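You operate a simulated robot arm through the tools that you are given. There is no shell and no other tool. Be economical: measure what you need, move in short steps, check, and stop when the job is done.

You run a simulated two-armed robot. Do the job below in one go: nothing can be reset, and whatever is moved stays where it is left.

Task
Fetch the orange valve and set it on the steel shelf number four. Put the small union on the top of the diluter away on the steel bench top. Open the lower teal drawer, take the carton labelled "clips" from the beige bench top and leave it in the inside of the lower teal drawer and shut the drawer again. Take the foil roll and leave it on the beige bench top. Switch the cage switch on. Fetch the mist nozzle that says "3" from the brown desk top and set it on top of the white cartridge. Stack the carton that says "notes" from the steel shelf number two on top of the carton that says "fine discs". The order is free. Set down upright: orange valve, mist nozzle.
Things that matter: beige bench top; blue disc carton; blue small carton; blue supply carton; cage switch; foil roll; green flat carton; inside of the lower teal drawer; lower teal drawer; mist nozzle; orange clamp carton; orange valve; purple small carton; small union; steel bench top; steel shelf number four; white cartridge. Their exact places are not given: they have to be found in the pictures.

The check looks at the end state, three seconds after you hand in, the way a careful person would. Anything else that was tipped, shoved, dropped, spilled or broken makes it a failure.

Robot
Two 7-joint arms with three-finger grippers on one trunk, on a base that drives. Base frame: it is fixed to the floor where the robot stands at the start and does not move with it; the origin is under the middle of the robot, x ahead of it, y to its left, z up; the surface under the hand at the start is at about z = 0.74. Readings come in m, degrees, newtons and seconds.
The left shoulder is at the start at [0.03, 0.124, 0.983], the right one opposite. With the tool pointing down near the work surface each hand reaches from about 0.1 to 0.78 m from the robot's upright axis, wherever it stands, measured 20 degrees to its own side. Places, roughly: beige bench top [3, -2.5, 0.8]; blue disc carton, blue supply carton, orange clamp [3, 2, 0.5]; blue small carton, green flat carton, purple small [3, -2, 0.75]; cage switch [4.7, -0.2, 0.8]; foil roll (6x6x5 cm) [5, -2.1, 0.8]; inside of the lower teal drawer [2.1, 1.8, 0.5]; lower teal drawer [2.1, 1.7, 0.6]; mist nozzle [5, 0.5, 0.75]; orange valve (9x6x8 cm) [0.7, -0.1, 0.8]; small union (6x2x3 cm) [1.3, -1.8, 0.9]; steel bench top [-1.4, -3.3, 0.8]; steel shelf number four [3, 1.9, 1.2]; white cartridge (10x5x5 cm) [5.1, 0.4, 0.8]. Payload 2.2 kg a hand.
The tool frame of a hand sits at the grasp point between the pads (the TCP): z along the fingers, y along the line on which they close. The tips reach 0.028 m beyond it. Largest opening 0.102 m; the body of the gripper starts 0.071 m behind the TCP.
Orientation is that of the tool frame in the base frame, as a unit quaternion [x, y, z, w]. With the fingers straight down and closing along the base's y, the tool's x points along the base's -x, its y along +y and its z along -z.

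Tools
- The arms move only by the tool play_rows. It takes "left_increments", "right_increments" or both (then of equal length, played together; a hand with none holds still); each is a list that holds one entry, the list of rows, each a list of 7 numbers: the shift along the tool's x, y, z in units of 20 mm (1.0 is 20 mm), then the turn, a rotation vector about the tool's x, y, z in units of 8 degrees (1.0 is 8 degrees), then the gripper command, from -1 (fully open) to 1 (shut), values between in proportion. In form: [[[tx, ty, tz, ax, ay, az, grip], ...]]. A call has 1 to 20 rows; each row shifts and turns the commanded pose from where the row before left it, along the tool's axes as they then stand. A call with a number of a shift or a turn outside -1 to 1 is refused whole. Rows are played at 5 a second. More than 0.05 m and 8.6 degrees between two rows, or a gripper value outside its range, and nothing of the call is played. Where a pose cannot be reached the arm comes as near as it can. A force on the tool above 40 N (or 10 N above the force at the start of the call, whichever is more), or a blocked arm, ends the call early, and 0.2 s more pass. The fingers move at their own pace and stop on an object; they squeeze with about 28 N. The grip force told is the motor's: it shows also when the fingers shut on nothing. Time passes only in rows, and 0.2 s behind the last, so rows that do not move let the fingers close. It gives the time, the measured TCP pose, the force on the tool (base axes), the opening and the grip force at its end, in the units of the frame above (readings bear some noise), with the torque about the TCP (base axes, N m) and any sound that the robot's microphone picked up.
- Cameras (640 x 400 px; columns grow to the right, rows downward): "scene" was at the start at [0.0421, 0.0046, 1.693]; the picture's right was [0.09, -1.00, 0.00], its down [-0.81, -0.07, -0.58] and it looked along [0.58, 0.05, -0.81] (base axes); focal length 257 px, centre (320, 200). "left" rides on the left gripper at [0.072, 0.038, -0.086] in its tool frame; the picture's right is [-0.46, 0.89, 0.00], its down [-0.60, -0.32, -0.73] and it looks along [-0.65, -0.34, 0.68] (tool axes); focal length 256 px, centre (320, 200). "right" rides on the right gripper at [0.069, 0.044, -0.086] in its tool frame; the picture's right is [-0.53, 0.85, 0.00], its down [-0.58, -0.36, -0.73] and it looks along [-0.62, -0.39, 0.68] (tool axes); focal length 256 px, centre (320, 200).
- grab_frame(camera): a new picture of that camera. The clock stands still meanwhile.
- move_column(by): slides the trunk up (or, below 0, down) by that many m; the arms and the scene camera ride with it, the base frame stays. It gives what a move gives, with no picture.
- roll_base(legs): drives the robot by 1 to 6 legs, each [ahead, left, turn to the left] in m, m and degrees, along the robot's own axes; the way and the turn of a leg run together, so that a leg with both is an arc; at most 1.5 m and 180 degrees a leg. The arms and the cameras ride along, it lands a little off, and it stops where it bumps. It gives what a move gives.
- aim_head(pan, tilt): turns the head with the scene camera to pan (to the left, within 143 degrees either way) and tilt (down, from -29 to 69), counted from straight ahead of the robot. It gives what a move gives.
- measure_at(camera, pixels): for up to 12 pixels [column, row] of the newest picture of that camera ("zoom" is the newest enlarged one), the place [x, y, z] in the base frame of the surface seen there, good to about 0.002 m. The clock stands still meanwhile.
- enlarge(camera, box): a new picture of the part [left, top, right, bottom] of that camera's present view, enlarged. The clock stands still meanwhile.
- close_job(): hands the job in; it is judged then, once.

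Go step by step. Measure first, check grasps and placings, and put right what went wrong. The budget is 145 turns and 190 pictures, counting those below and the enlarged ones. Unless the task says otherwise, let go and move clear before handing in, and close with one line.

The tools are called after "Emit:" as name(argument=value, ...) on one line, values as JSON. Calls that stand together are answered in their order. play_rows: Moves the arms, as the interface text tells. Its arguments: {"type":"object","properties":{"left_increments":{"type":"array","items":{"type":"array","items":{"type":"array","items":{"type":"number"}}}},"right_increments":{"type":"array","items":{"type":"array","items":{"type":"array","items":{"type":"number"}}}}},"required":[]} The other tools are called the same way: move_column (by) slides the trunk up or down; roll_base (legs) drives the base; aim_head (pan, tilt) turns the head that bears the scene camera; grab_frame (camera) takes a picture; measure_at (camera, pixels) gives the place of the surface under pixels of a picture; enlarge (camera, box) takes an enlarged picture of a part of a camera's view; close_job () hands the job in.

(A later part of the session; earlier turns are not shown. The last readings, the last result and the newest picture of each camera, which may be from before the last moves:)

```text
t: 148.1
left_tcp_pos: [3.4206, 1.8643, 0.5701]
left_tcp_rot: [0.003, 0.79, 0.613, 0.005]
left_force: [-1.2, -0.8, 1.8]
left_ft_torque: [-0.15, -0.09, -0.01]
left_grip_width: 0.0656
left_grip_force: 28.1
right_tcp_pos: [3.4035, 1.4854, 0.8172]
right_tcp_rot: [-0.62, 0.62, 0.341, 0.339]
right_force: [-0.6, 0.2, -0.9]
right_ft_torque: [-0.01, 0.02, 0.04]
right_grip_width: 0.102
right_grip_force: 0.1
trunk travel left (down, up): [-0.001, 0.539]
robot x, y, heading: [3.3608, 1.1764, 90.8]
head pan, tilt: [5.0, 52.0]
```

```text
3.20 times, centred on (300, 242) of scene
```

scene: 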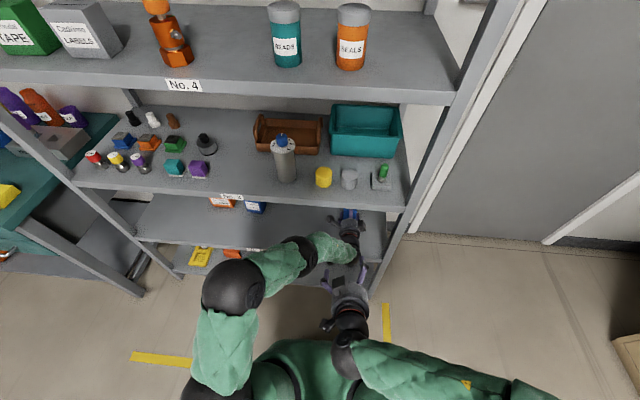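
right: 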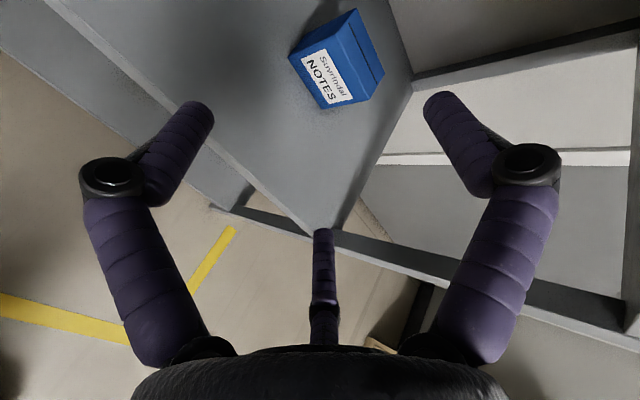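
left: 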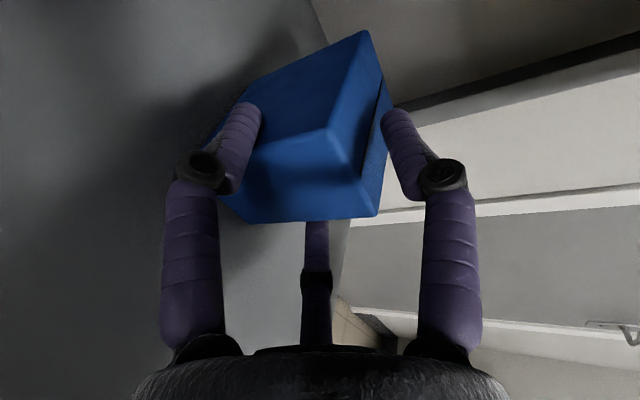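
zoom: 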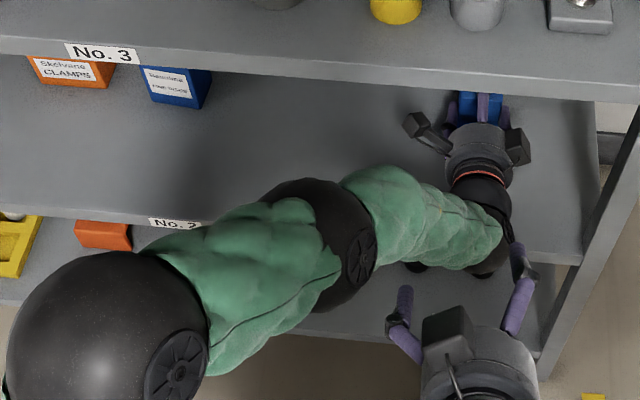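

The forearm ball stays in front of the rack at this distance, and the wrist has room for +0.113 m. I'll lift 3 cm with the trunk and check the hold.

Emit:
move_column(by=0.03)

Emit:
grab_frame(camera="left")

Emit:
enlarge(camera="scene", box=[290, 190, 410, 265])

```text
t: 148.9
left_tcp_pos: [3.4197, 1.863, 0.5994]
left_tcp_rot: [0.002, 0.791, 0.612, 0.004]
left_force: [0.4, -0.2, -1.9]
left_ft_torque: [-0.1, -0.02, -0.03]
left_grip_width: 0.0657
left_grip_force: 28.0
right_tcp_pos: [3.4044, 1.4866, 0.8471]
right_tcp_rot: [-0.621, 0.621, 0.34, 0.338]
right_force: [-0.6, -0.1, -0.7]
right_ft_torque: [0.01, -0.02, -0.02]
right_grip_width: 0.1021
right_grip_force: 0.1
trunk travel left (down, up): [-0.031, 0.509]
robot x, y, heading: [3.3601, 1.1775, 90.8]
head pan, tilt: [5.0, 52.0]
```

```text
111 pictures are left
```

left: 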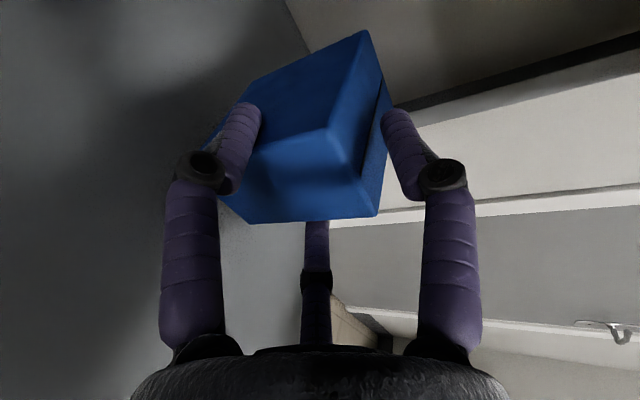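

```text
5.33 times, centred on (350, 228) of scene
```

zoom: 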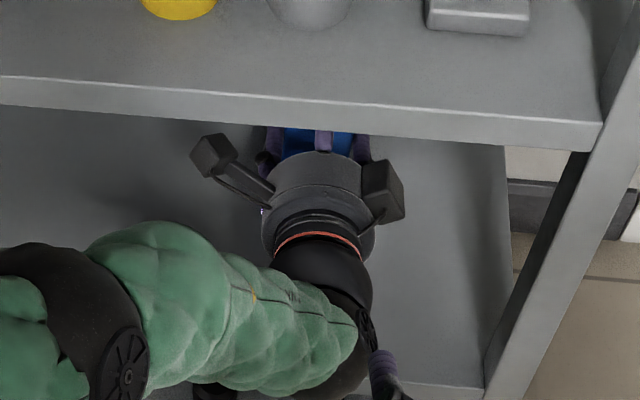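

It's lifted (≈2 N) and unchanged. I'll measure the carton's corners relative to the hand.

Emit:
measure_at(camera="left", pixels=[[335, 138], [355, 180], [368, 208], [255, 218], [265, 190], [362, 36], [285, 72], [330, 130], [378, 150]])

```text
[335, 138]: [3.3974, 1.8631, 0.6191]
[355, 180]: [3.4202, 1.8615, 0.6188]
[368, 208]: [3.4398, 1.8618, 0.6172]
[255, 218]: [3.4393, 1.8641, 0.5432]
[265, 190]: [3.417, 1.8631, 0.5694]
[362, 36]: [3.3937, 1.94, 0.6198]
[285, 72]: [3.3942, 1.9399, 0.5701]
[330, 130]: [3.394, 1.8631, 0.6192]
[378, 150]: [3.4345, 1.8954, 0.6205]
```

The carton is squared in the hand: x 3.393–3.442, y 1.863–1.948, bottom z≈0.531. I'll raise 0.097 m and drive left 0.427 m over FINE DISCS.

Emit:
move_column(by=0.097)

Emit:
roll_base(legs=[[-0.01, 0.427, 0]])

Emit:
grab_frame(camera="left")

Emit:
enlarge(camera="scene", box=[250, 170, 410, 270])

```text
t: 150.2
left_tcp_pos: [3.4214, 1.864, 0.696]
left_tcp_rot: [0.003, 0.791, 0.612, 0.004]
left_force: [0.0, -0.1, -3.0]
left_ft_torque: [-0.1, -0.03, 0.02]
left_grip_width: 0.0656
left_grip_force: 28.2
right_tcp_pos: [3.4038, 1.4864, 0.9439]
right_tcp_rot: [0.621, -0.62, -0.34, -0.337]
right_force: [0.9, -0.5, 0.3]
right_ft_torque: [-0.01, 0.01, 0.01]
right_grip_width: 0.1017
right_grip_force: 0.0
trunk travel left (down, up): [-0.128, 0.412]
robot x, y, heading: [3.3625, 1.1771, 90.8]
head pan, tilt: [5.0, 52.0]
```

```text
t: 152.8
left_tcp_pos: [2.9921, 1.8488, 0.6963]
left_tcp_rot: [0.002, 0.791, 0.612, 0.004]
left_force: [-0.3, 0.8, -1.8]
left_ft_torque: [-0.11, 0.05, 0.0]
left_grip_width: 0.0651
left_grip_force: 27.9
right_tcp_pos: [2.9765, 1.4722, 0.9444]
right_tcp_rot: [-0.62, 0.621, 0.341, 0.339]
right_force: [-0.3, -0.8, 0.4]
right_ft_torque: [0.0, 0.01, -0.01]
right_grip_width: 0.1021
right_grip_force: 0.1
trunk travel left (down, up): [-0.128, 0.412]
robot x, y, heading: [2.9334, 1.1639, 90.4]
head pan, tilt: [5.0, 52.0]
```

```text
109 pictures are left
```

left: 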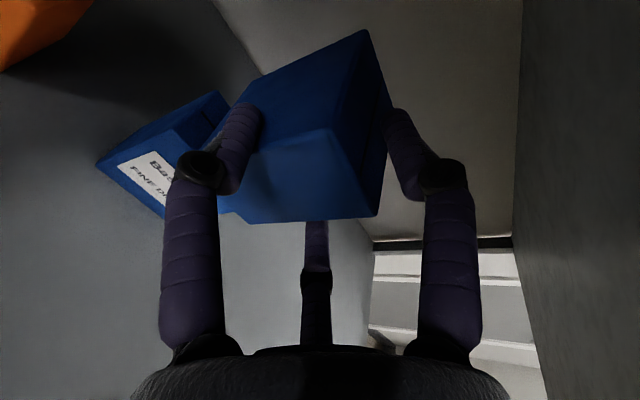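

```text
4.00 times, centred on (330, 220) of scene
```

zoom: 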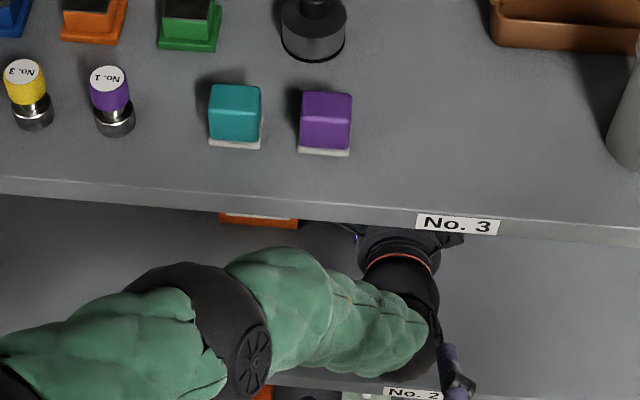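

Emit:
measure_at(camera="left", pixels=[[330, 130], [366, 208], [362, 36], [260, 215], [218, 95], [195, 120], [170, 205], [110, 160], [205, 140]])

```text
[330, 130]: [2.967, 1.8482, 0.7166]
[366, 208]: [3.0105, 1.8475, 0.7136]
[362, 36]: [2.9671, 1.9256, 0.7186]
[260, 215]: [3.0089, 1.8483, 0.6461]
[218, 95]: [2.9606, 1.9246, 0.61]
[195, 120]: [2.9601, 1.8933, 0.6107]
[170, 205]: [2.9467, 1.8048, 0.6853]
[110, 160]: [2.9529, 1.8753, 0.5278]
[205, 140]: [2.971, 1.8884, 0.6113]
```

NOTES is centred over FINE DISCS (2.99,1.89) with ~18 mm gap. I'll lower 17 mm.

Emit:
move_column(by=-0.016)

Emit:
grab_frame(camera="left")

Emit:
measure_at(camera="left", pixels=[[330, 130], [366, 208], [362, 36], [260, 215]])

```text
t: 153.4
left_tcp_pos: [2.9932, 1.8477, 0.6811]
left_tcp_rot: [0.002, 0.791, 0.612, 0.004]
left_force: [-1.0, -0.6, -1.8]
left_ft_torque: [-0.08, 0.0, -0.02]
left_grip_width: 0.0658
left_grip_force: 27.9
right_tcp_pos: [2.9766, 1.472, 0.9289]
right_tcp_rot: [0.621, -0.62, -0.341, -0.338]
right_force: [-0.3, 0.7, -0.4]
right_ft_torque: [-0.05, -0.03, 0.0]
right_grip_width: 0.1021
right_grip_force: 0.0
trunk travel left (down, up): [-0.112, 0.428]
robot x, y, heading: [2.9293, 1.1641, 90.4]
head pan, tilt: [5.0, 52.0]
```

```text
107 pictures are left
```

left: 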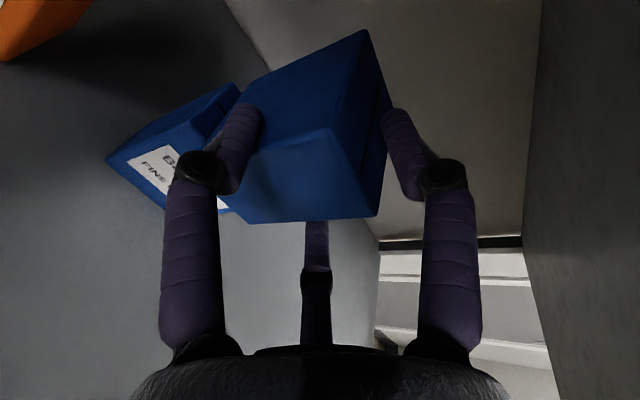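

```text
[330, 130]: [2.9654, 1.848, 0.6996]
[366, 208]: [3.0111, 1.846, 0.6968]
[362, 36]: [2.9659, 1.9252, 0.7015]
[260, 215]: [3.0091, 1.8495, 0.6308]
```

Nearly touching. I'll lower 2 mm more, open, and back straight out.

Emit:
move_column(by=-0.002)

Emit:
play_rows(left_increments=[[[0, 0, 0, 0, 0, 0, 0.3], [0, 0, 0, 0, 0, 0, 0], [0, 0, 0, 0, 0, 0, -0.4], [0, 0, 0, 0, 0, 0, -0.8], [0, 0, 0, 0, 0, 0, -0.8]]])

Emit:
grab_frame(camera="left")

```text
t: 154.0
left_tcp_pos: [2.9933, 1.8497, 0.6799]
left_tcp_rot: [0.002, 0.791, 0.612, 0.005]
left_force: [-0.6, -1.0, 0.7]
left_ft_torque: [-0.12, -0.08, -0.02]
left_grip_width: 0.0655
left_grip_force: 28.2
right_tcp_pos: [2.9758, 1.4713, 0.9264]
right_tcp_rot: [0.62, -0.62, -0.341, -0.339]
right_force: [0.1, -0.2, -0.6]
right_ft_torque: [0.03, 0.02, 0.02]
right_grip_width: 0.1022
right_grip_force: 0.0
trunk travel left (down, up): [-0.11, 0.43]
robot x, y, heading: [2.9328, 1.1623, 90.6]
head pan, tilt: [5.0, 52.0]
```

```text
t: 155.2
left_tcp_pos: [2.9928, 1.8494, 0.6785]
left_tcp_rot: [0.003, 0.791, 0.612, 0.005]
left_force: [-0.4, 0.2, 0.4]
left_ft_torque: [0.01, -0.02, 0.03]
left_grip_width: 0.0919
left_grip_force: 0.1
right_tcp_pos: [2.9777, 1.4727, 0.9261]
right_tcp_rot: [0.62, -0.62, -0.341, -0.339]
right_force: [0.3, 0.0, -0.2]
right_ft_torque: [0.03, 0.0, -0.03]
right_grip_width: 0.102
right_grip_force: 0.1
trunk travel left (down, up): [-0.11, 0.43]
robot x, y, heading: [2.933, 1.1611, 90.6]
head pan, tilt: [5.0, 52.0]
```

```text
106 pictures are left
```

left: 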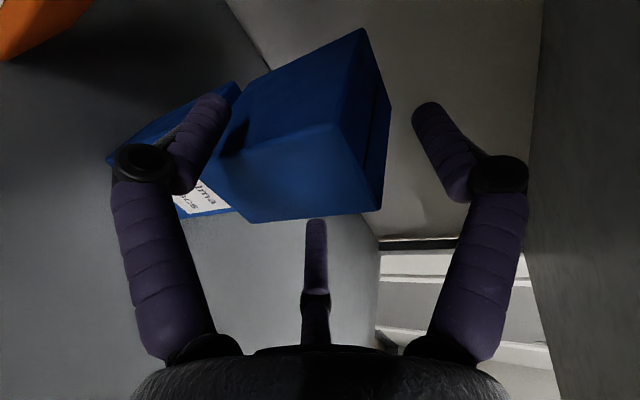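

NOTES stands on FINE DISCS, released. I'll back out, bring both hands to a normal downward pose, raise the trunk and drive toward the far brown desk.

Emit:
roll_base(legs=[[-0.45, 0, 0]])

Emit:
play_rows(left_increments=[[[0, 0, 0, 0, 0, -0.94, -1], [0, 0, 0, 0, 0, -0.94, -1], [0, 0, 0, 0, 0, -0.94, -1], [0, 0, 0, 0, 0, -0.94, -1], [0, 0, 0, 0, 0, -0.94, -1], [0, 0, 0, 0, 0, -0.94, -1], [0, 0, 0, 0, 0, -0.94, -1], [0, 0, 0, 0, 0, -0.94, -1], [0, 0, 0, 0, 0, -0.94, -1], [0, 0, 0, 0, 0, -0.94, -1], [0, 0, 0, 0, 0, -0.94, -1], [0, 0, 0, 0, 0, -0.94, -1], [0, 0, 0, 0, 1, 0, -1], [0, 0, 0, 0, 1, 0, -1], [0, 0, 0, 0, 1, 0, -1], [0, 0, 0, 0, 1, 0, -1], [0, 0, 0, 0, 1, 0, -1], [0, 0, 0, 0, 1, 0, -1], [0, 0, 0, 0, 1, 0, -1], [0, 0, 0, 0, 1, 0, -1]]], right_increments=[[[0, 0, 0, 0, 1, 0, -1], [0, 0, 0, 0, 1, 0, -1], [0, 0, 0, 0, 1, 0, -1], [0, 0, 0, 0, 1, 0, -1], [0, 0, 0, 0, 1, 0, -1], [0, 0, 0, 0, 1, 0, -1], [0, 0, 0, 0, 1, 0, -1], [0, 0, 0, 0, 0, 0, -1], [0, 0, 0, 0, 0, 0, -1], [0, 0, 0, 0, 0, 0, -1], [0, 0, 0, 0, 0, 0, -1], [0, 0, 0, 0, 0, 0, -1], [0, 0, 0, 0, 0, 0, -1], [0, 0, 0, 0, 0, 0, -1], [0, 0, 0, 0, 0, 0, -1], [0, 0, 0, 0, 0, 0, -1], [0, 0, 0, 0, 0, 0, -1], [0, 0, 0, 0, 0, 0, -1], [0, 0, 0, 0, 0, 0, -1], [0, 0, 0, 0, 0, 0, -1]]])

Emit:
move_column(by=0.25)

Emit:
roll_base(legs=[[0, 0, -90], [1.0, 0, 0]])

Emit:
aim_head(pan=-15, tilt=30)

Emit:
grab_frame(camera="scene")

```text
t: 157.9
left_tcp_pos: [2.9983, 1.4012, 0.6794]
left_tcp_rot: [0.001, 0.79, 0.613, 0.003]
left_force: [0.0, 0.1, 0.2]
left_ft_torque: [0.0, -0.01, 0.04]
left_grip_width: 0.0919
left_grip_force: 0.1
right_tcp_pos: [2.9814, 1.0234, 0.9268]
right_tcp_rot: [0.62, -0.62, -0.341, -0.339]
right_force: [0.2, 0.0, -0.1]
right_ft_torque: [-0.01, -0.01, 0.0]
right_grip_width: 0.1021
right_grip_force: 0.0
trunk travel left (down, up): [-0.11, 0.43]
robot x, y, heading: [2.9391, 0.7169, 90.3]
head pan, tilt: [5.0, 52.0]
```

```text
t: 162.1
left_tcp_pos: [2.9972, 1.4, 0.6791]
left_tcp_rot: [-0.701, 0.706, 0.068, 0.075]
left_force: [0.0, 0.1, 1.1]
left_ft_torque: [0.02, 0.0, -0.02]
left_grip_width: 0.1019
left_grip_force: 0.0
right_tcp_pos: [2.9821, 1.0246, 0.9262]
right_tcp_rot: [0.708, -0.706, -0.009, -0.007]
right_force: [0.1, -0.5, 0.5]
right_ft_torque: [0.01, 0.02, -0.01]
right_grip_width: 0.1022
right_grip_force: 0.1
trunk travel left (down, up): [-0.11, 0.43]
robot x, y, heading: [2.9381, 0.7143, 90.5]
head pan, tilt: [5.0, 52.0]
```

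```text
t: 164.7
left_tcp_pos: [2.9969, 1.4011, 0.9286]
left_tcp_rot: [-0.701, 0.706, 0.069, 0.074]
left_force: [-0.2, 0.7, 0.5]
left_ft_torque: [-0.04, -0.04, 0.02]
left_grip_width: 0.1022
left_grip_force: 0.1
right_tcp_pos: [2.9814, 1.0236, 1.1765]
right_tcp_rot: [0.708, -0.706, -0.01, -0.007]
right_force: [-0.7, 0.0, -0.1]
right_ft_torque: [0.01, 0.01, 0.03]
right_grip_width: 0.102
right_grip_force: 0.0
trunk travel left (down, up): [-0.36, 0.18]
robot x, y, heading: [2.9386, 0.7153, 90.5]
head pan, tilt: [5.0, 52.0]
```

```text
t: 173.6
left_tcp_pos: [4.6366, 0.7108, 0.9296]
left_tcp_rot: [-0.008, 0.995, -0.003, 0.1]
left_force: [0.3, -0.1, 0.7]
left_ft_torque: [-0.01, -0.02, 0.0]
left_grip_width: 0.1022
left_grip_force: 0.1
right_tcp_pos: [4.2611, 0.7193, 1.1752]
right_tcp_rot: [-0.011, 1.0, 0.002, 0.01]
right_force: [0.3, 0.5, 1.0]
right_ft_torque: [0.03, 0.0, 0.04]
right_grip_width: 0.102
right_grip_force: 0.1
trunk travel left (down, up): [-0.36, 0.18]
robot x, y, heading: [3.9537, 0.755, 2.1]
head pan, tilt: [5.0, 52.0]
```

```text
t: 174.5
left_tcp_pos: [4.6373, 0.7111, 0.9294]
left_tcp_rot: [-0.009, 0.995, -0.003, 0.102]
left_force: [0.0, 0.2, -0.1]
left_ft_torque: [-0.03, -0.02, -0.03]
left_grip_width: 0.1021
left_grip_force: 0.0
right_tcp_pos: [4.2594, 0.7192, 1.1753]
right_tcp_rot: [-0.012, 1.0, 0.002, 0.013]
right_force: [0.3, -0.7, 0.4]
right_ft_torque: [-0.04, 0.0, -0.01]
right_grip_width: 0.1019
right_grip_force: 0.0
trunk travel left (down, up): [-0.36, 0.18]
robot x, y, heading: [3.9519, 0.7516, 1.9]
head pan, tilt: [-15.0, 30.0]
```

```text
105 pictures are left
```

scene: 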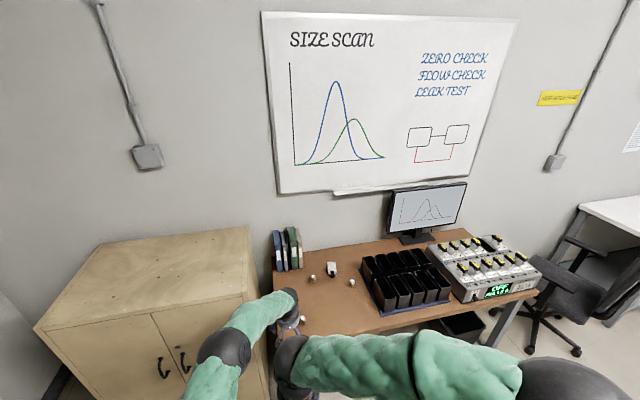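

The desk shows the white cartridge at (332,268), small nozzles around it, and the caged device at (490,265). I'll zoom in on both.

Emit:
enlarge(camera="scene", box=[265, 225, 425, 325])

Emit:
enlarge(camera="scene", box=[420, 220, 560, 308])

Emit:
measure_at(camera="scene", pixels=[[332, 265], [334, 272], [312, 276], [312, 282], [303, 318], [301, 322], [340, 290], [430, 320], [465, 290], [490, 298], [503, 262], [285, 302]])

```text
4.00 times, centred on (345, 275) of scene
```

zoom: 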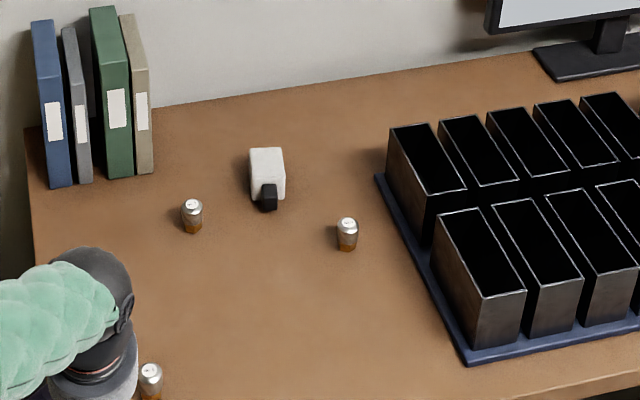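

```text
4.55 times, centred on (490, 264) of scene
```

zoom: 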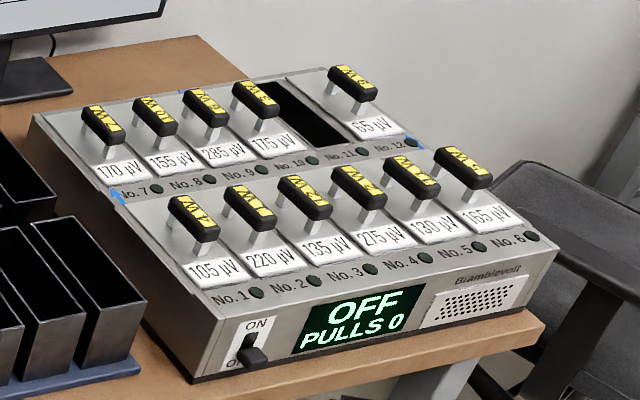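

```text
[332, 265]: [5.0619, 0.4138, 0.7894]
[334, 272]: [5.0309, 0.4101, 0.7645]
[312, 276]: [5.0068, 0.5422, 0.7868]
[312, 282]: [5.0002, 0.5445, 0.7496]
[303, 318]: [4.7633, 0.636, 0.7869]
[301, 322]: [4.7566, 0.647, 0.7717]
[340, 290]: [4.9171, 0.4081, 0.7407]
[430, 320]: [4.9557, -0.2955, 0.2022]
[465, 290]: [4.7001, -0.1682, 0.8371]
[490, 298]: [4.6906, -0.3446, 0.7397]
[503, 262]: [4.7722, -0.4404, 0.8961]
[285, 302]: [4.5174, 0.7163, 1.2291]
```

The cage switch lever is on the device's front face (ON above, now OFF). I'll read the nozzle numbers.

Emit:
enlarge(camera="scene", box=[296, 262, 360, 302])

Emit:
enlarge(camera="scene", box=[287, 305, 319, 325])

Emit:
enlarge(camera="scene", box=[462, 284, 494, 304])

Emit:
measure_at(camera="zoom", pixels=[[260, 260], [240, 240], [280, 200], [230, 300], [200, 150], [320, 300]])

```text
10.00 times, centred on (328, 282) of scene
```

zoom: 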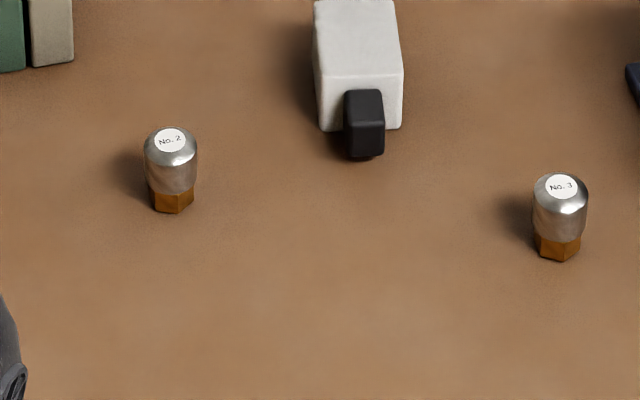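

```text
16.00 times, centred on (303, 315) of scene
```

zoom: 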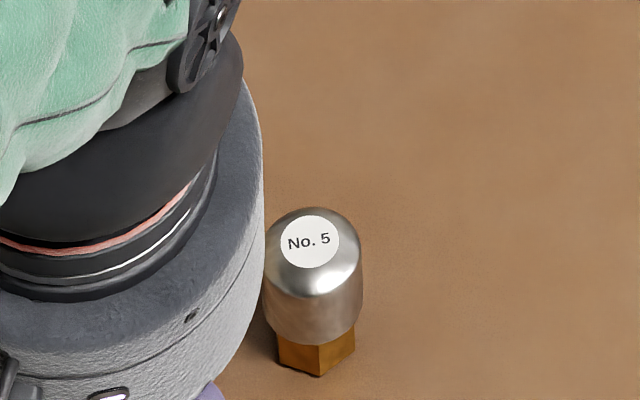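

```text
16.00 times, centred on (478, 294) of scene
```

zoom: 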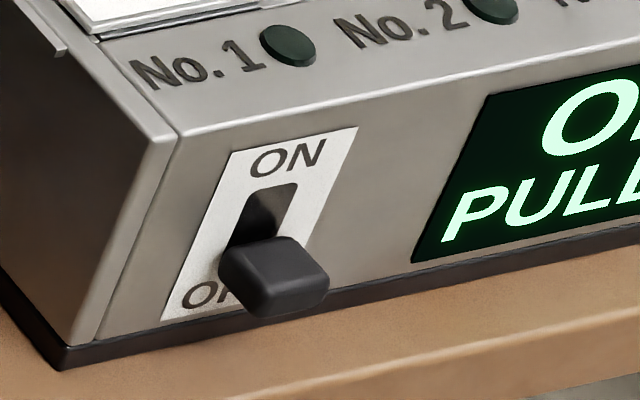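

```text
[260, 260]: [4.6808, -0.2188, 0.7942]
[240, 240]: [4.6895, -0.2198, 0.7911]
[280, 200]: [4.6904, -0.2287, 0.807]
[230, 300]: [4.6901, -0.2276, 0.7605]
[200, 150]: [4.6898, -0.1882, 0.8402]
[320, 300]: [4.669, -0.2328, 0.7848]
```

No. 3 is the right-hand nozzle at scene (352,283). I'll measure it and the cartridge's top.

Emit:
enlarge(camera="scene", box=[320, 252, 368, 292])

Emit:
measure_at(camera="scene", pixels=[[352, 280], [352, 285], [350, 283], [354, 283], [328, 262], [335, 262], [328, 266], [336, 268], [330, 258], [332, 264]])

```text
10.00 times, centred on (344, 272) of scene
```

zoom: 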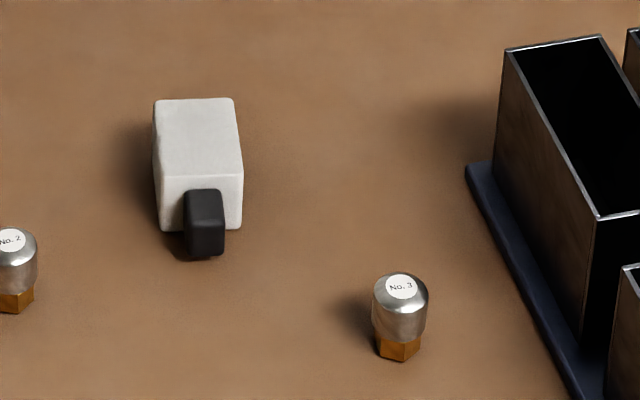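

```text
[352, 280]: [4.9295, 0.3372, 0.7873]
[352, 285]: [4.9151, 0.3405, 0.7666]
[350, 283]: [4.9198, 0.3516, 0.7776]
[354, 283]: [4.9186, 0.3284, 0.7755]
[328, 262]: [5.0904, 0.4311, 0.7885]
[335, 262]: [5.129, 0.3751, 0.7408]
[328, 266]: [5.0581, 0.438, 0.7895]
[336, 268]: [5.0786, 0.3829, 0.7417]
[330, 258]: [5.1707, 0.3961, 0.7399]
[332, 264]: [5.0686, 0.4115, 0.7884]
```

Emit:
measure_at(camera="zoom", pixels=[[160, 105], [230, 104], [237, 169], [165, 171], [200, 140], [205, 200], [401, 280], [376, 310], [424, 312], [400, 325], [398, 350], [400, 290]])

```text
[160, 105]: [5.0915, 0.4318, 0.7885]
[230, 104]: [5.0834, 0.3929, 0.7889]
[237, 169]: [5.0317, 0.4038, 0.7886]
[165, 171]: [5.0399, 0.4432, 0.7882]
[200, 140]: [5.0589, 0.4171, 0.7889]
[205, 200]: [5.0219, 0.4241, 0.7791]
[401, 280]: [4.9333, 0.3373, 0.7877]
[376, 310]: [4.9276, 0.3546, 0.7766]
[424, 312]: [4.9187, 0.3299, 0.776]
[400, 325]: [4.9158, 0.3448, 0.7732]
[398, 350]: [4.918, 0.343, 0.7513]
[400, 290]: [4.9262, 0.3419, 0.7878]
```

Nozzle 3's axis is (4.930,0.341), top 0.788; the cartridge top's centre is (5.062,0.418), z 0.7885. I'll straighten and retract the left hand, then drive to face them.

Emit:
measure_at(camera="scene", pixels=[[425, 313], [400, 320], [360, 330]])

Emit:
play_rows(left_increments=[[[0, 0, 0, 0, 0.72, 0, -1], [0, 0, 0, 0, 0.72, 0, -1], [1, 0, 0, 0, 0, 0, -1], [1, 0, 0, 0, 0, 0, -1], [1, 0, 0, 0, 0, 0, -1], [1, 0, 0, 0, 0, 0, -1], [1, 0, 0, 0, 0, 0, -1], [1, 0, 0, 0, 0, 0, -1], [1, 0, 0, 0, 0, 0, -1], [1, 0, 0, 0, 0, 0, -1]]])

Emit:
roll_base(legs=[[0, -0.49, -2], [0.28, 0, 0]])

Emit:
grab_frame(camera="scene")

```text
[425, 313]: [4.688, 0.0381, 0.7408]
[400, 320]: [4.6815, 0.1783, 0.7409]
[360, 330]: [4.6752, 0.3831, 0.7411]
```

```text
t: 176.7
left_tcp_pos: [4.4753, 0.71, 0.9295]
left_tcp_rot: [-0.007, 1.0, -0.004, 0.001]
left_force: [-0.4, 0.0, -1.0]
left_ft_torque: [0.0, 0.0, 0.0]
left_grip_width: 0.1021
left_grip_force: 0.1
right_tcp_pos: [4.2595, 0.7187, 1.1762]
right_tcp_rot: [-0.011, 1.0, 0.002, 0.012]
right_force: [-0.8, 0.0, -0.2]
right_ft_torque: [0.02, 0.0, -0.02]
right_grip_width: 0.102
right_grip_force: 0.0
trunk travel left (down, up): [-0.36, 0.18]
robot x, y, heading: [3.9505, 0.7523, 2.1]
head pan, tilt: [-15.0, 30.0]
```

```text
t: 181.2
left_tcp_pos: [4.7624, 0.1856, 0.9292]
left_tcp_rot: [0.014, 1.0, -0.003, -0.001]
left_force: [-0.2, -0.4, 0.4]
left_ft_torque: [0.02, 0.04, 0.02]
left_grip_width: 0.1022
left_grip_force: 0.0
right_tcp_pos: [4.5472, 0.204, 1.1754]
right_tcp_rot: [0.01, 1.0, 0.002, 0.011]
right_force: [0.4, 0.0, -0.4]
right_ft_torque: [0.01, 0.03, 0.0]
right_grip_width: 0.1021
right_grip_force: 0.0
trunk travel left (down, up): [-0.36, 0.18]
robot x, y, heading: [4.2382, 0.2528, -0.7]
head pan, tilt: [-15.0, 30.0]
```

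```text
98 pictures are left
```

scene: 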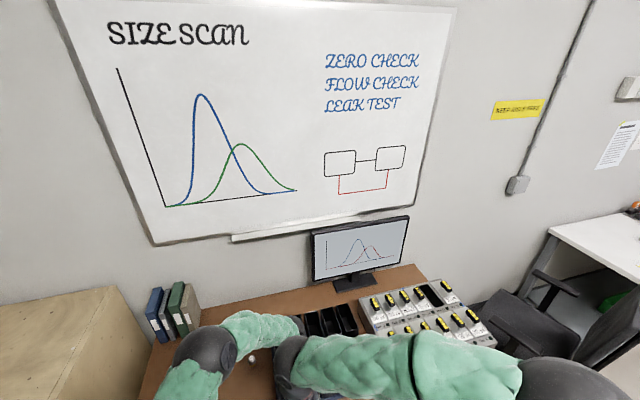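

The desk edge is x≈4.66. I'll drive 0.1 m closer and bring the left hand above nozzle 3.

Emit:
roll_base(legs=[[0.1, 0, 0]])

Emit:
play_rows(left_increments=[[[-0.398, 0.98, 0, 0, 0, 0, -1], [-0.398, 0.98, 0, 0, 0, 0, -1], [-0.398, 0.98, 0, 0, 0, 0, -1], [-0.398, 0.98, 0, 0, 0, 0, -1], [-0.398, 0.98, 0, 0, 0, 0, -1], [-0.398, 0.98, 0, 0, 0, 0, -1], [-0.398, 0.98, 0, 0, 0, 0, -1], [-0.398, 0.98, 0, 0, 0, 0, -1], [0, 0, 0.9, 0, 0, 0, -1], [0, 0, 0.9, 0, 0, 0, -1], [0, 0, 0.9, 0, 0, 0, -1], [0, 0, 0, 0, 0, 0, -1]]])

Emit:
grab_frame(camera="left")

```text
t: 182.3
left_tcp_pos: [4.8632, 0.1864, 0.9295]
left_tcp_rot: [0.013, 1.0, -0.005, 0.0]
left_force: [1.5, 0.6, 0.2]
left_ft_torque: [-0.01, 0.02, 0.01]
left_grip_width: 0.102
left_grip_force: 0.1
right_tcp_pos: [4.6471, 0.2027, 1.1744]
right_tcp_rot: [0.008, 1.0, 0.002, 0.011]
right_force: [0.7, 0.0, -1.0]
right_ft_torque: [-0.03, 0.01, 0.01]
right_grip_width: 0.102
right_grip_force: 0.0
trunk travel left (down, up): [-0.36, 0.18]
robot x, y, heading: [4.3387, 0.2492, -0.5]
head pan, tilt: [-15.0, 30.0]
```

```text
t: 184.9
left_tcp_pos: [4.9302, 0.3416, 0.8741]
left_tcp_rot: [0.013, 1.0, -0.003, 0.0]
left_force: [0.2, 1.1, 0.0]
left_ft_torque: [0.01, -0.01, 0.0]
left_grip_width: 0.102
left_grip_force: 0.1
right_tcp_pos: [4.6457, 0.2034, 1.1762]
right_tcp_rot: [0.009, 1.0, 0.002, 0.012]
right_force: [-0.6, -0.1, -0.2]
right_ft_torque: [0.01, -0.02, 0.01]
right_grip_width: 0.1023
right_grip_force: 0.0
trunk travel left (down, up): [-0.36, 0.18]
robot x, y, heading: [4.3356, 0.2514, -0.2]
head pan, tilt: [-15.0, 30.0]
```

```text
97 pictures are left
```

left: 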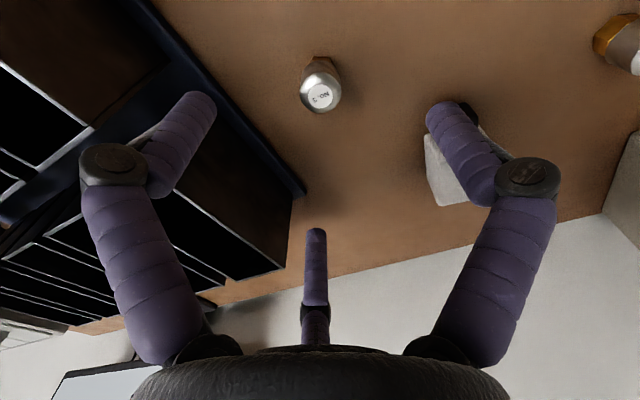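

Emit:
measure_at(camera="left", pixels=[[320, 96], [321, 80], [300, 193], [290, 200], [288, 262], [440, 160], [460, 195], [430, 180], [472, 112]])

```text
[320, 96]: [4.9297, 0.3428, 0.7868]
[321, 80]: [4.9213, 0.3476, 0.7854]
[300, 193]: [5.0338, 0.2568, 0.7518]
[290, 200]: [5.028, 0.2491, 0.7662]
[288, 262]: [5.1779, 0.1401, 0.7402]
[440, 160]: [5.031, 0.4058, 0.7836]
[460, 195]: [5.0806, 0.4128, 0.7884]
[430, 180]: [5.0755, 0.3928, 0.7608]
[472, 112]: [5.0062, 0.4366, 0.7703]
```

Nozzle is under the TCP; fingers clear the tray and cartridge. Descend 0.097 m, close, lift.

Emit:
play_rows(left_increments=[[[0, 0, 0.97, 0, 0, 0, -1], [0, 0, 0.97, 0, 0, 0, -1], [0, 0, 0.97, 0, 0, 0, -1], [0, 0, 0.97, 0, 0, 0, -1], [0, 0, 0.97, 0, 0, 0, -1], [0, 0, 0, 0, 0, 0, 1], [0, 0, 0, 0, 0, 0, 1], [0, 0, 0, 0, 0, 0, 1], [0, 0, 0, 0, 0, 0, 1]]])

Emit:
play_rows(left_increments=[[[0, 0, -0.5, 0, 0, 0, 1], [0, 0, -1, 0, 0, 0, 1], [0, 0, -1, 0, 0, 0, 1], [0, 0, -1, 0, 0, 0, 1], [0, 0, 0, 0, 0, 0, 1]]])

Emit:
grab_frame(camera="left")

```text
t: 186.9
left_tcp_pos: [4.9319, 0.3402, 0.7777]
left_tcp_rot: [0.013, 1.0, -0.003, 0.0]
left_force: [0.1, -0.2, 0.5]
left_ft_torque: [0.03, -0.05, -0.01]
left_grip_width: 0.0282
left_grip_force: 28.2
right_tcp_pos: [4.6461, 0.204, 1.176]
right_tcp_rot: [0.009, 1.0, 0.002, 0.011]
right_force: [0.4, -0.9, -0.6]
right_ft_torque: [-0.01, -0.03, -0.01]
right_grip_width: 0.1021
right_grip_force: 0.1
trunk travel left (down, up): [-0.36, 0.18]
robot x, y, heading: [4.3377, 0.2472, -0.3]
head pan, tilt: [-15.0, 30.0]
```

```text
t: 188.2
left_tcp_pos: [4.9305, 0.3406, 0.8466]
left_tcp_rot: [0.013, 1.0, -0.004, 0.0]
left_force: [0.0, -0.3, -0.3]
left_ft_torque: [-0.01, -0.05, -0.02]
left_grip_width: 0.0282
left_grip_force: 28.4
right_tcp_pos: [4.6467, 0.2035, 1.175]
right_tcp_rot: [0.009, 1.0, 0.001, 0.012]
right_force: [-0.3, -0.3, -0.1]
right_ft_torque: [0.02, 0.03, 0.0]
right_grip_width: 0.102
right_grip_force: 0.0
trunk travel left (down, up): [-0.36, 0.18]
robot x, y, heading: [4.3371, 0.2505, -0.4]
head pan, tilt: [-15.0, 30.0]
```

```text
96 pictures are left
```

left: 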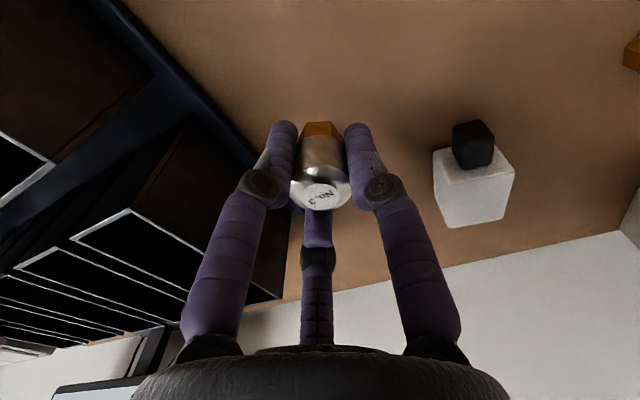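

Held at 28 mm, upright. I'll move over the cartridge's centre and check before lowering.

Emit:
play_rows(left_increments=[[[-0.921, 0.579, 0, 0, 0, 0, 1], [-0.921, 0.579, 0, 0, 0, 0, 1], [-0.921, 0.579, 0, 0, 0, 0, 1], [-0.921, 0.579, 0, 0, 0, 0, 1], [-0.921, 0.579, 0, 0, 0, 0, 1], [-0.921, 0.579, 0, 0, 0, 0, 1], [-0.921, 0.579, 0, 0, 0, 0, 1], [0, 0, 0, 0, 0, 0, 1]]])

Emit:
grab_frame(camera="left")

```text
t: 189.9
left_tcp_pos: [5.0595, 0.4181, 0.8473]
left_tcp_rot: [0.013, 1.0, -0.003, 0.0]
left_force: [0.0, -0.2, -0.4]
left_ft_torque: [0.0, 0.0, -0.02]
left_grip_width: 0.0279
left_grip_force: 28.1
right_tcp_pos: [4.6458, 0.2035, 1.1747]
right_tcp_rot: [0.009, 1.0, 0.002, 0.013]
right_force: [0.0, -0.1, -0.5]
right_ft_torque: [-0.06, -0.02, -0.02]
right_grip_width: 0.1019
right_grip_force: 0.0
trunk travel left (down, up): [-0.36, 0.18]
robot x, y, heading: [4.3353, 0.2554, -0.5]
head pan, tilt: [-15.0, 30.0]
```

```text
95 pictures are left
```

left: 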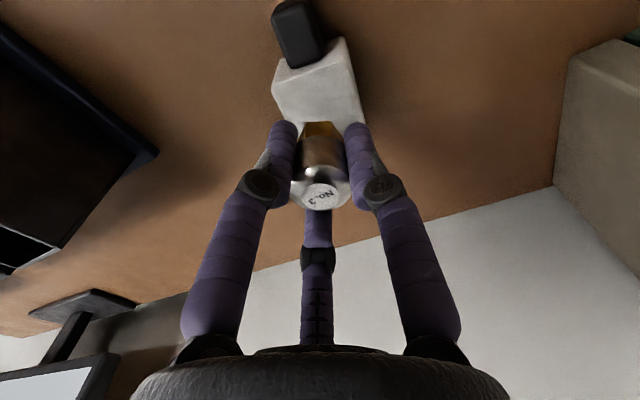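

Centred. Lower ~19 mm, release, and rise.

Emit:
play_rows(left_increments=[[[-0.1, 0, 0.4, 0, 0, 0, 1], [0, 0, 0.4, 0, 0, 0, 1], [0, 0, 0.13, 0, 0, 0, 1], [0, 0, 0, 0, 0, 0, 1]]])

Emit:
play_rows(left_increments=[[[0, 0, 0, 0, 0, 0, 0.5], [0, 0, 0, 0, 0, 0, 0], [0, 0, 0, 0, 0, 0, -0.5], [0, 0, 0, 0, 0, 0, -1], [0, 0, 0, 0, 0, 0, -1], [0, 0, -0.5, 0, 0, 0, -1], [0, 0, -1, 0, 0, 0, -1], [0, 0, -1, 0, 0, 0, -1], [0, 0, -1, 0, 0, 0, -1], [0, 0, -1, 0, 0, 0, -1], [0, 0, -1, 0, 0, 0, -1], [0, 0, 0, 0, 0, 0, -1]]])

Emit:
grab_frame(camera="left")

```text
t: 190.9
left_tcp_pos: [5.0607, 0.4184, 0.8288]
left_tcp_rot: [0.013, 1.0, -0.004, 0.0]
left_force: [0.2, 0.5, 0.3]
left_ft_torque: [-0.02, 0.0, 0.02]
left_grip_width: 0.0279
left_grip_force: 27.6
right_tcp_pos: [4.6468, 0.2039, 1.175]
right_tcp_rot: [0.01, 1.0, 0.002, 0.011]
right_force: [-0.7, -0.3, 0.4]
right_ft_torque: [0.03, -0.03, 0.03]
right_grip_width: 0.1021
right_grip_force: 0.0
trunk travel left (down, up): [-0.36, 0.18]
robot x, y, heading: [4.3363, 0.2544, -0.4]
head pan, tilt: [-15.0, 30.0]
```

```text
t: 193.6
left_tcp_pos: [5.0623, 0.4189, 0.9385]
left_tcp_rot: [0.013, 1.0, -0.004, 0.001]
left_force: [-0.7, 0.3, 0.0]
left_ft_torque: [-0.01, 0.02, -0.01]
left_grip_width: 0.1019
left_grip_force: 0.2
right_tcp_pos: [4.6451, 0.2045, 1.1769]
right_tcp_rot: [0.008, 1.0, 0.002, 0.011]
right_force: [0.0, 0.7, 0.4]
right_ft_torque: [0.01, 0.02, -0.02]
right_grip_width: 0.1022
right_grip_force: 0.0
trunk travel left (down, up): [-0.36, 0.18]
robot x, y, heading: [4.3381, 0.2506, -0.1]
head pan, tilt: [-15.0, 30.0]
```

```text
94 pictures are left
```

left: 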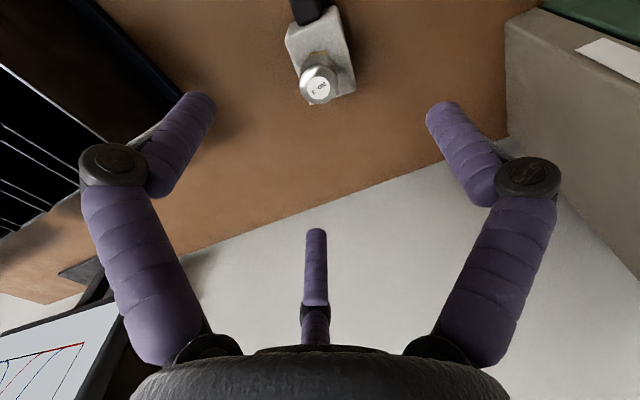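

Nozzle stands upright on the cartridge. Now the switch: I'll retract the left arm, back off, shift right, lower the trunk, and set the right hand as a forward-pointing fist.

Emit:
play_rows(left_increments=[[[1, 0, -0.3, 0, 0, 0, -1], [1, 0, -0.3, 0, 0, 0, -1], [1, 0, -0.3, 0, 0, 0, -1], [1, 0, -0.3, 0, 0, 0, -1], [1, 0, -0.3, 0, 0, 0, -1], [1, 0, -0.3, 0, 0, 0, -1], [1, 0, -0.3, 0, 0, 0, -1], [1, 0, -0.3, 0, 0, 0, -1], [1, 0, 0, 0, 0, 0, -1], [1, 0, 0, 0, 0, 0, -1], [1, 0, 0, 0, 0, 0, -1], [1, 0, 0, 0, 0, 0, -1], [1, 0, 0, 0, 0, 0, -1], [1, 0, 0, 0, 0, 0, -1], [1, 0, 0, 0, 0, 0, -1], [1, 0, 0, 0, 0, 0, -1], [1, 0, 0, 0, 0, 0, -1]]])

Emit:
roll_base(legs=[[-0.29, 0, 0], [0, -0.375, 0]])

Emit:
move_column(by=-0.2)

Emit:
play_rows(right_increments=[[[0, 0, 0, 0, -1, 0, 1], [0, 0, 0, 0, -1, 0, 1], [0, 0, 0, 0, -1, 0, 1], [0, 0, 0, 0, -1, 0, 1], [0, 0, 0, 0, -1, 0, 1], [0, 0, 0, 0, -1, 0, 1], [0, 0, 0, 0, -1, 0, 1], [0, 0, 0, 0, -1, 0, 1], [0, 0, 0, 0, -1, 0, 1], [0.54, 0, 0.985, 0, 0, 0, 1], [0.54, 0, 0.985, 0, 0, 0, 1], [0.54, 0, 0.985, 0, 0, 0, 1], [0.54, 0, 0.985, 0, 0, 0, 1], [0.54, 0, 0.985, 0, 0, 0, 1], [0.54, 0, 0.985, 0, 0, 0, 1], [0.54, 0, 0.985, 0, 0, 0, 1], [0.54, 0, 0.985, 0, 0, 0, 1], [0.54, 0, 0.985, 0, 0, 0, 1], [0, 0, 0, 0, 0, 0, 1]]])

Emit:
aim_head(pan=-12, tilt=42)

Emit:
grab_frame(camera="scene")

```text
t: 197.2
left_tcp_pos: [4.723, 0.4274, 0.9862]
left_tcp_rot: [0.014, 1.0, -0.004, 0.001]
left_force: [-0.1, 0.2, 0.3]
left_ft_torque: [0.01, 0.02, 0.0]
left_grip_width: 0.1021
left_grip_force: 0.0
right_tcp_pos: [4.646, 0.2039, 1.1757]
right_tcp_rot: [0.008, 1.0, 0.002, 0.013]
right_force: [-0.6, -0.2, 0.6]
right_ft_torque: [0.01, 0.01, -0.02]
right_grip_width: 0.102
right_grip_force: 0.1
trunk travel left (down, up): [-0.36, 0.18]
robot x, y, heading: [4.3423, 0.252, -0.6]
head pan, tilt: [-15.0, 30.0]
```

```text
t: 201.1
left_tcp_pos: [4.4285, 0.055, 0.9861]
left_tcp_rot: [0.015, 1.0, -0.004, 0.0]
left_force: [0.5, 0.2, -0.7]
left_ft_torque: [0.05, -0.03, -0.01]
left_grip_width: 0.102
left_grip_force: 0.0
right_tcp_pos: [4.35, -0.1694, 1.1758]
right_tcp_rot: [0.011, 1.0, 0.001, 0.011]
right_force: [0.2, 0.4, -0.7]
right_ft_torque: [0.03, 0.03, -0.02]
right_grip_width: 0.1021
right_grip_force: 0.0
trunk travel left (down, up): [-0.36, 0.18]
robot x, y, heading: [4.0403, -0.1153, -0.5]
head pan, tilt: [-15.0, 30.0]
```

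```text
t: 203.3
left_tcp_pos: [4.4289, 0.0544, 0.7861]
left_tcp_rot: [0.016, 1.0, -0.004, 0.0]
left_force: [0.2, 0.3, 0.4]
left_ft_torque: [0.02, 0.0, -0.01]
left_grip_width: 0.1022
left_grip_force: 0.0
right_tcp_pos: [4.3499, -0.1692, 0.9764]
right_tcp_rot: [0.011, 1.0, 0.001, 0.012]
right_force: [0.2, 0.0, -0.8]
right_ft_torque: [0.01, 0.02, -0.02]
right_grip_width: 0.1019
right_grip_force: 0.1
trunk travel left (down, up): [-0.16, 0.38]
robot x, y, heading: [4.0402, -0.1191, -0.6]
head pan, tilt: [-15.0, 30.0]
```

```text
t: 207.3
left_tcp_pos: [4.4276, 0.0548, 0.7859]
left_tcp_rot: [0.016, 1.0, -0.004, 0.0]
left_force: [0.4, -0.5, 0.3]
left_ft_torque: [0.0, 0.0, -0.03]
left_grip_width: 0.1021
left_grip_force: 0.0
right_tcp_pos: [4.4907, -0.1707, 0.8324]
right_tcp_rot: [0.01, 0.802, -0.006, 0.598]
right_force: [-0.3, 0.0, -0.2]
right_ft_torque: [0.0, 0.01, -0.02]
right_grip_width: 0.0022
right_grip_force: 28.0
trunk travel left (down, up): [-0.16, 0.38]
robot x, y, heading: [4.0386, -0.1203, -0.5]
head pan, tilt: [-15.0, 30.0]
```

```text
t: 208.0
left_tcp_pos: [4.4282, 0.053, 0.785]
left_tcp_rot: [0.015, 1.0, -0.003, 0.0]
left_force: [-0.3, 0.9, -1.0]
left_ft_torque: [0.01, 0.02, 0.03]
left_grip_width: 0.1018
left_grip_force: 0.0
right_tcp_pos: [4.4913, -0.1707, 0.8313]
right_tcp_rot: [0.01, 0.802, -0.006, 0.597]
right_force: [-0.8, -0.6, -0.7]
right_ft_torque: [0.02, 0.0, 0.02]
right_grip_width: 0.0022
right_grip_force: 28.3
trunk travel left (down, up): [-0.16, 0.38]
robot x, y, heading: [4.0402, -0.1182, -0.7]
head pan, tilt: [-12.0, 42.0]
```

```text
93 pictures are left
```

scene: 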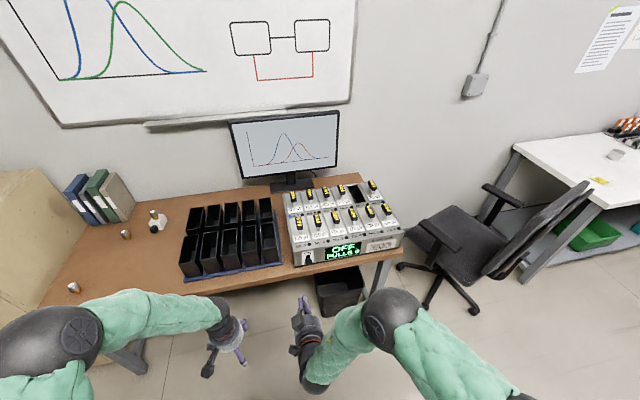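

Emit:
enlarge(camera="scene", box=[290, 240, 338, 270])

```text
13.33 times, centred on (314, 255) of scene
```

zoom: 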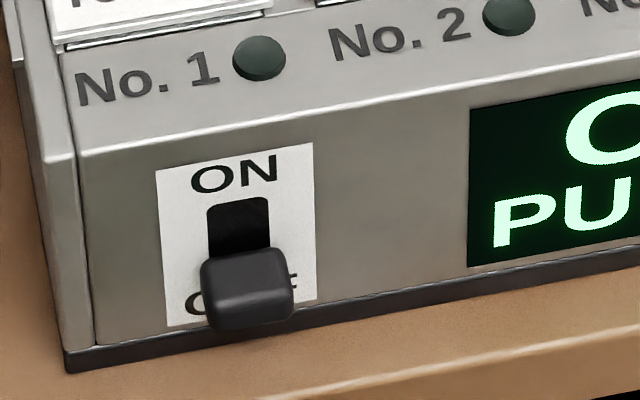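

Emit:
measure_at(camera="zoom", pixels=[[245, 258], [250, 285], [250, 318], [210, 300], [288, 300], [240, 230], [240, 205], [250, 345], [450, 350], [350, 330]])

```text
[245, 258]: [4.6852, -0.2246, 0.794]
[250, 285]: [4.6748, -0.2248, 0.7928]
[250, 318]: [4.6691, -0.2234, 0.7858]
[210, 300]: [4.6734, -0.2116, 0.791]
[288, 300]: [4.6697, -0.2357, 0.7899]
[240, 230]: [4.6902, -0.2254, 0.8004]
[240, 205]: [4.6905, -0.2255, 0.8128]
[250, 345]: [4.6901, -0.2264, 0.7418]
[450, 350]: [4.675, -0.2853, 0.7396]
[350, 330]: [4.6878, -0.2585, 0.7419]
```

The lever (y −0.2235, x 4.668–4.69, z≈0.783–0.794) must be pushed up from below. I'll bring the fist in underneath it.

Emit:
play_rows(right_increments=[[[0.32, -0.44, 0.87, 0, 0, 0, 1], [0.32, -0.44, 0.87, 0, 0, 0, 1], [0.32, -0.44, 0.87, 0, 0, 0, 1], [0.32, -0.44, 0.87, 0, 0, 0, 1], [0.32, -0.44, 0.87, 0, 0, 0, 1], [0.32, -0.44, 0.87, 0, 0, 0, 1], [-0.27, 0, 0.9, 0, 0, 0, 1], [-0.27, 0, 0.9, 0, 0, 0, 1], [-0.27, 0, 0.9, 0, 0, 0, 1], [-0.22, 0, 0.7, 0, 0, 0, 1], [0, 0, 0, 0, 0, 0, 1]]])

Emit:
enlarge(camera="scene", box=[274, 230, 354, 280])

Emit:
grab_frame(camera="right")

```text
t: 210.4
left_tcp_pos: [4.4288, 0.0555, 0.7853]
left_tcp_rot: [0.015, 1.0, -0.003, 0.0]
left_force: [-1.5, 0.0, 0.1]
left_ft_torque: [0.03, 0.01, 0.02]
left_grip_width: 0.102
left_grip_force: 0.0
right_tcp_pos: [4.5785, -0.1845, 0.7946]
right_tcp_rot: [0.011, 0.803, -0.008, 0.596]
right_force: [-0.6, 0.4, -0.5]
right_ft_torque: [0.01, -0.01, 0.01]
right_grip_width: 0.002
right_grip_force: 28.6
right hand out of reach, approached as far as the arm can: row 3, 4, 5, 6, 7, 9
trunk travel left (down, up): [-0.16, 0.38]
robot x, y, heading: [4.0417, -0.1189, -0.9]
head pan, tilt: [-12.0, 42.0]
```

```text
8.00 times, centred on (314, 255) of scene
```

zoom: 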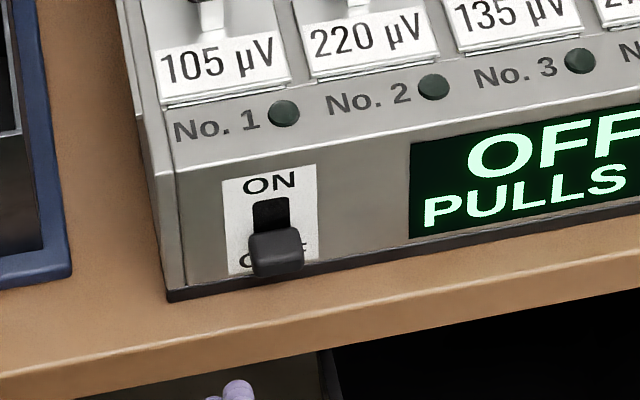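

```text
90 pictures are left
```

right: 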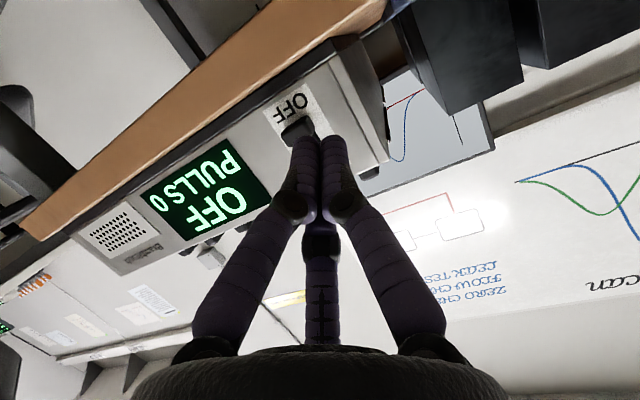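

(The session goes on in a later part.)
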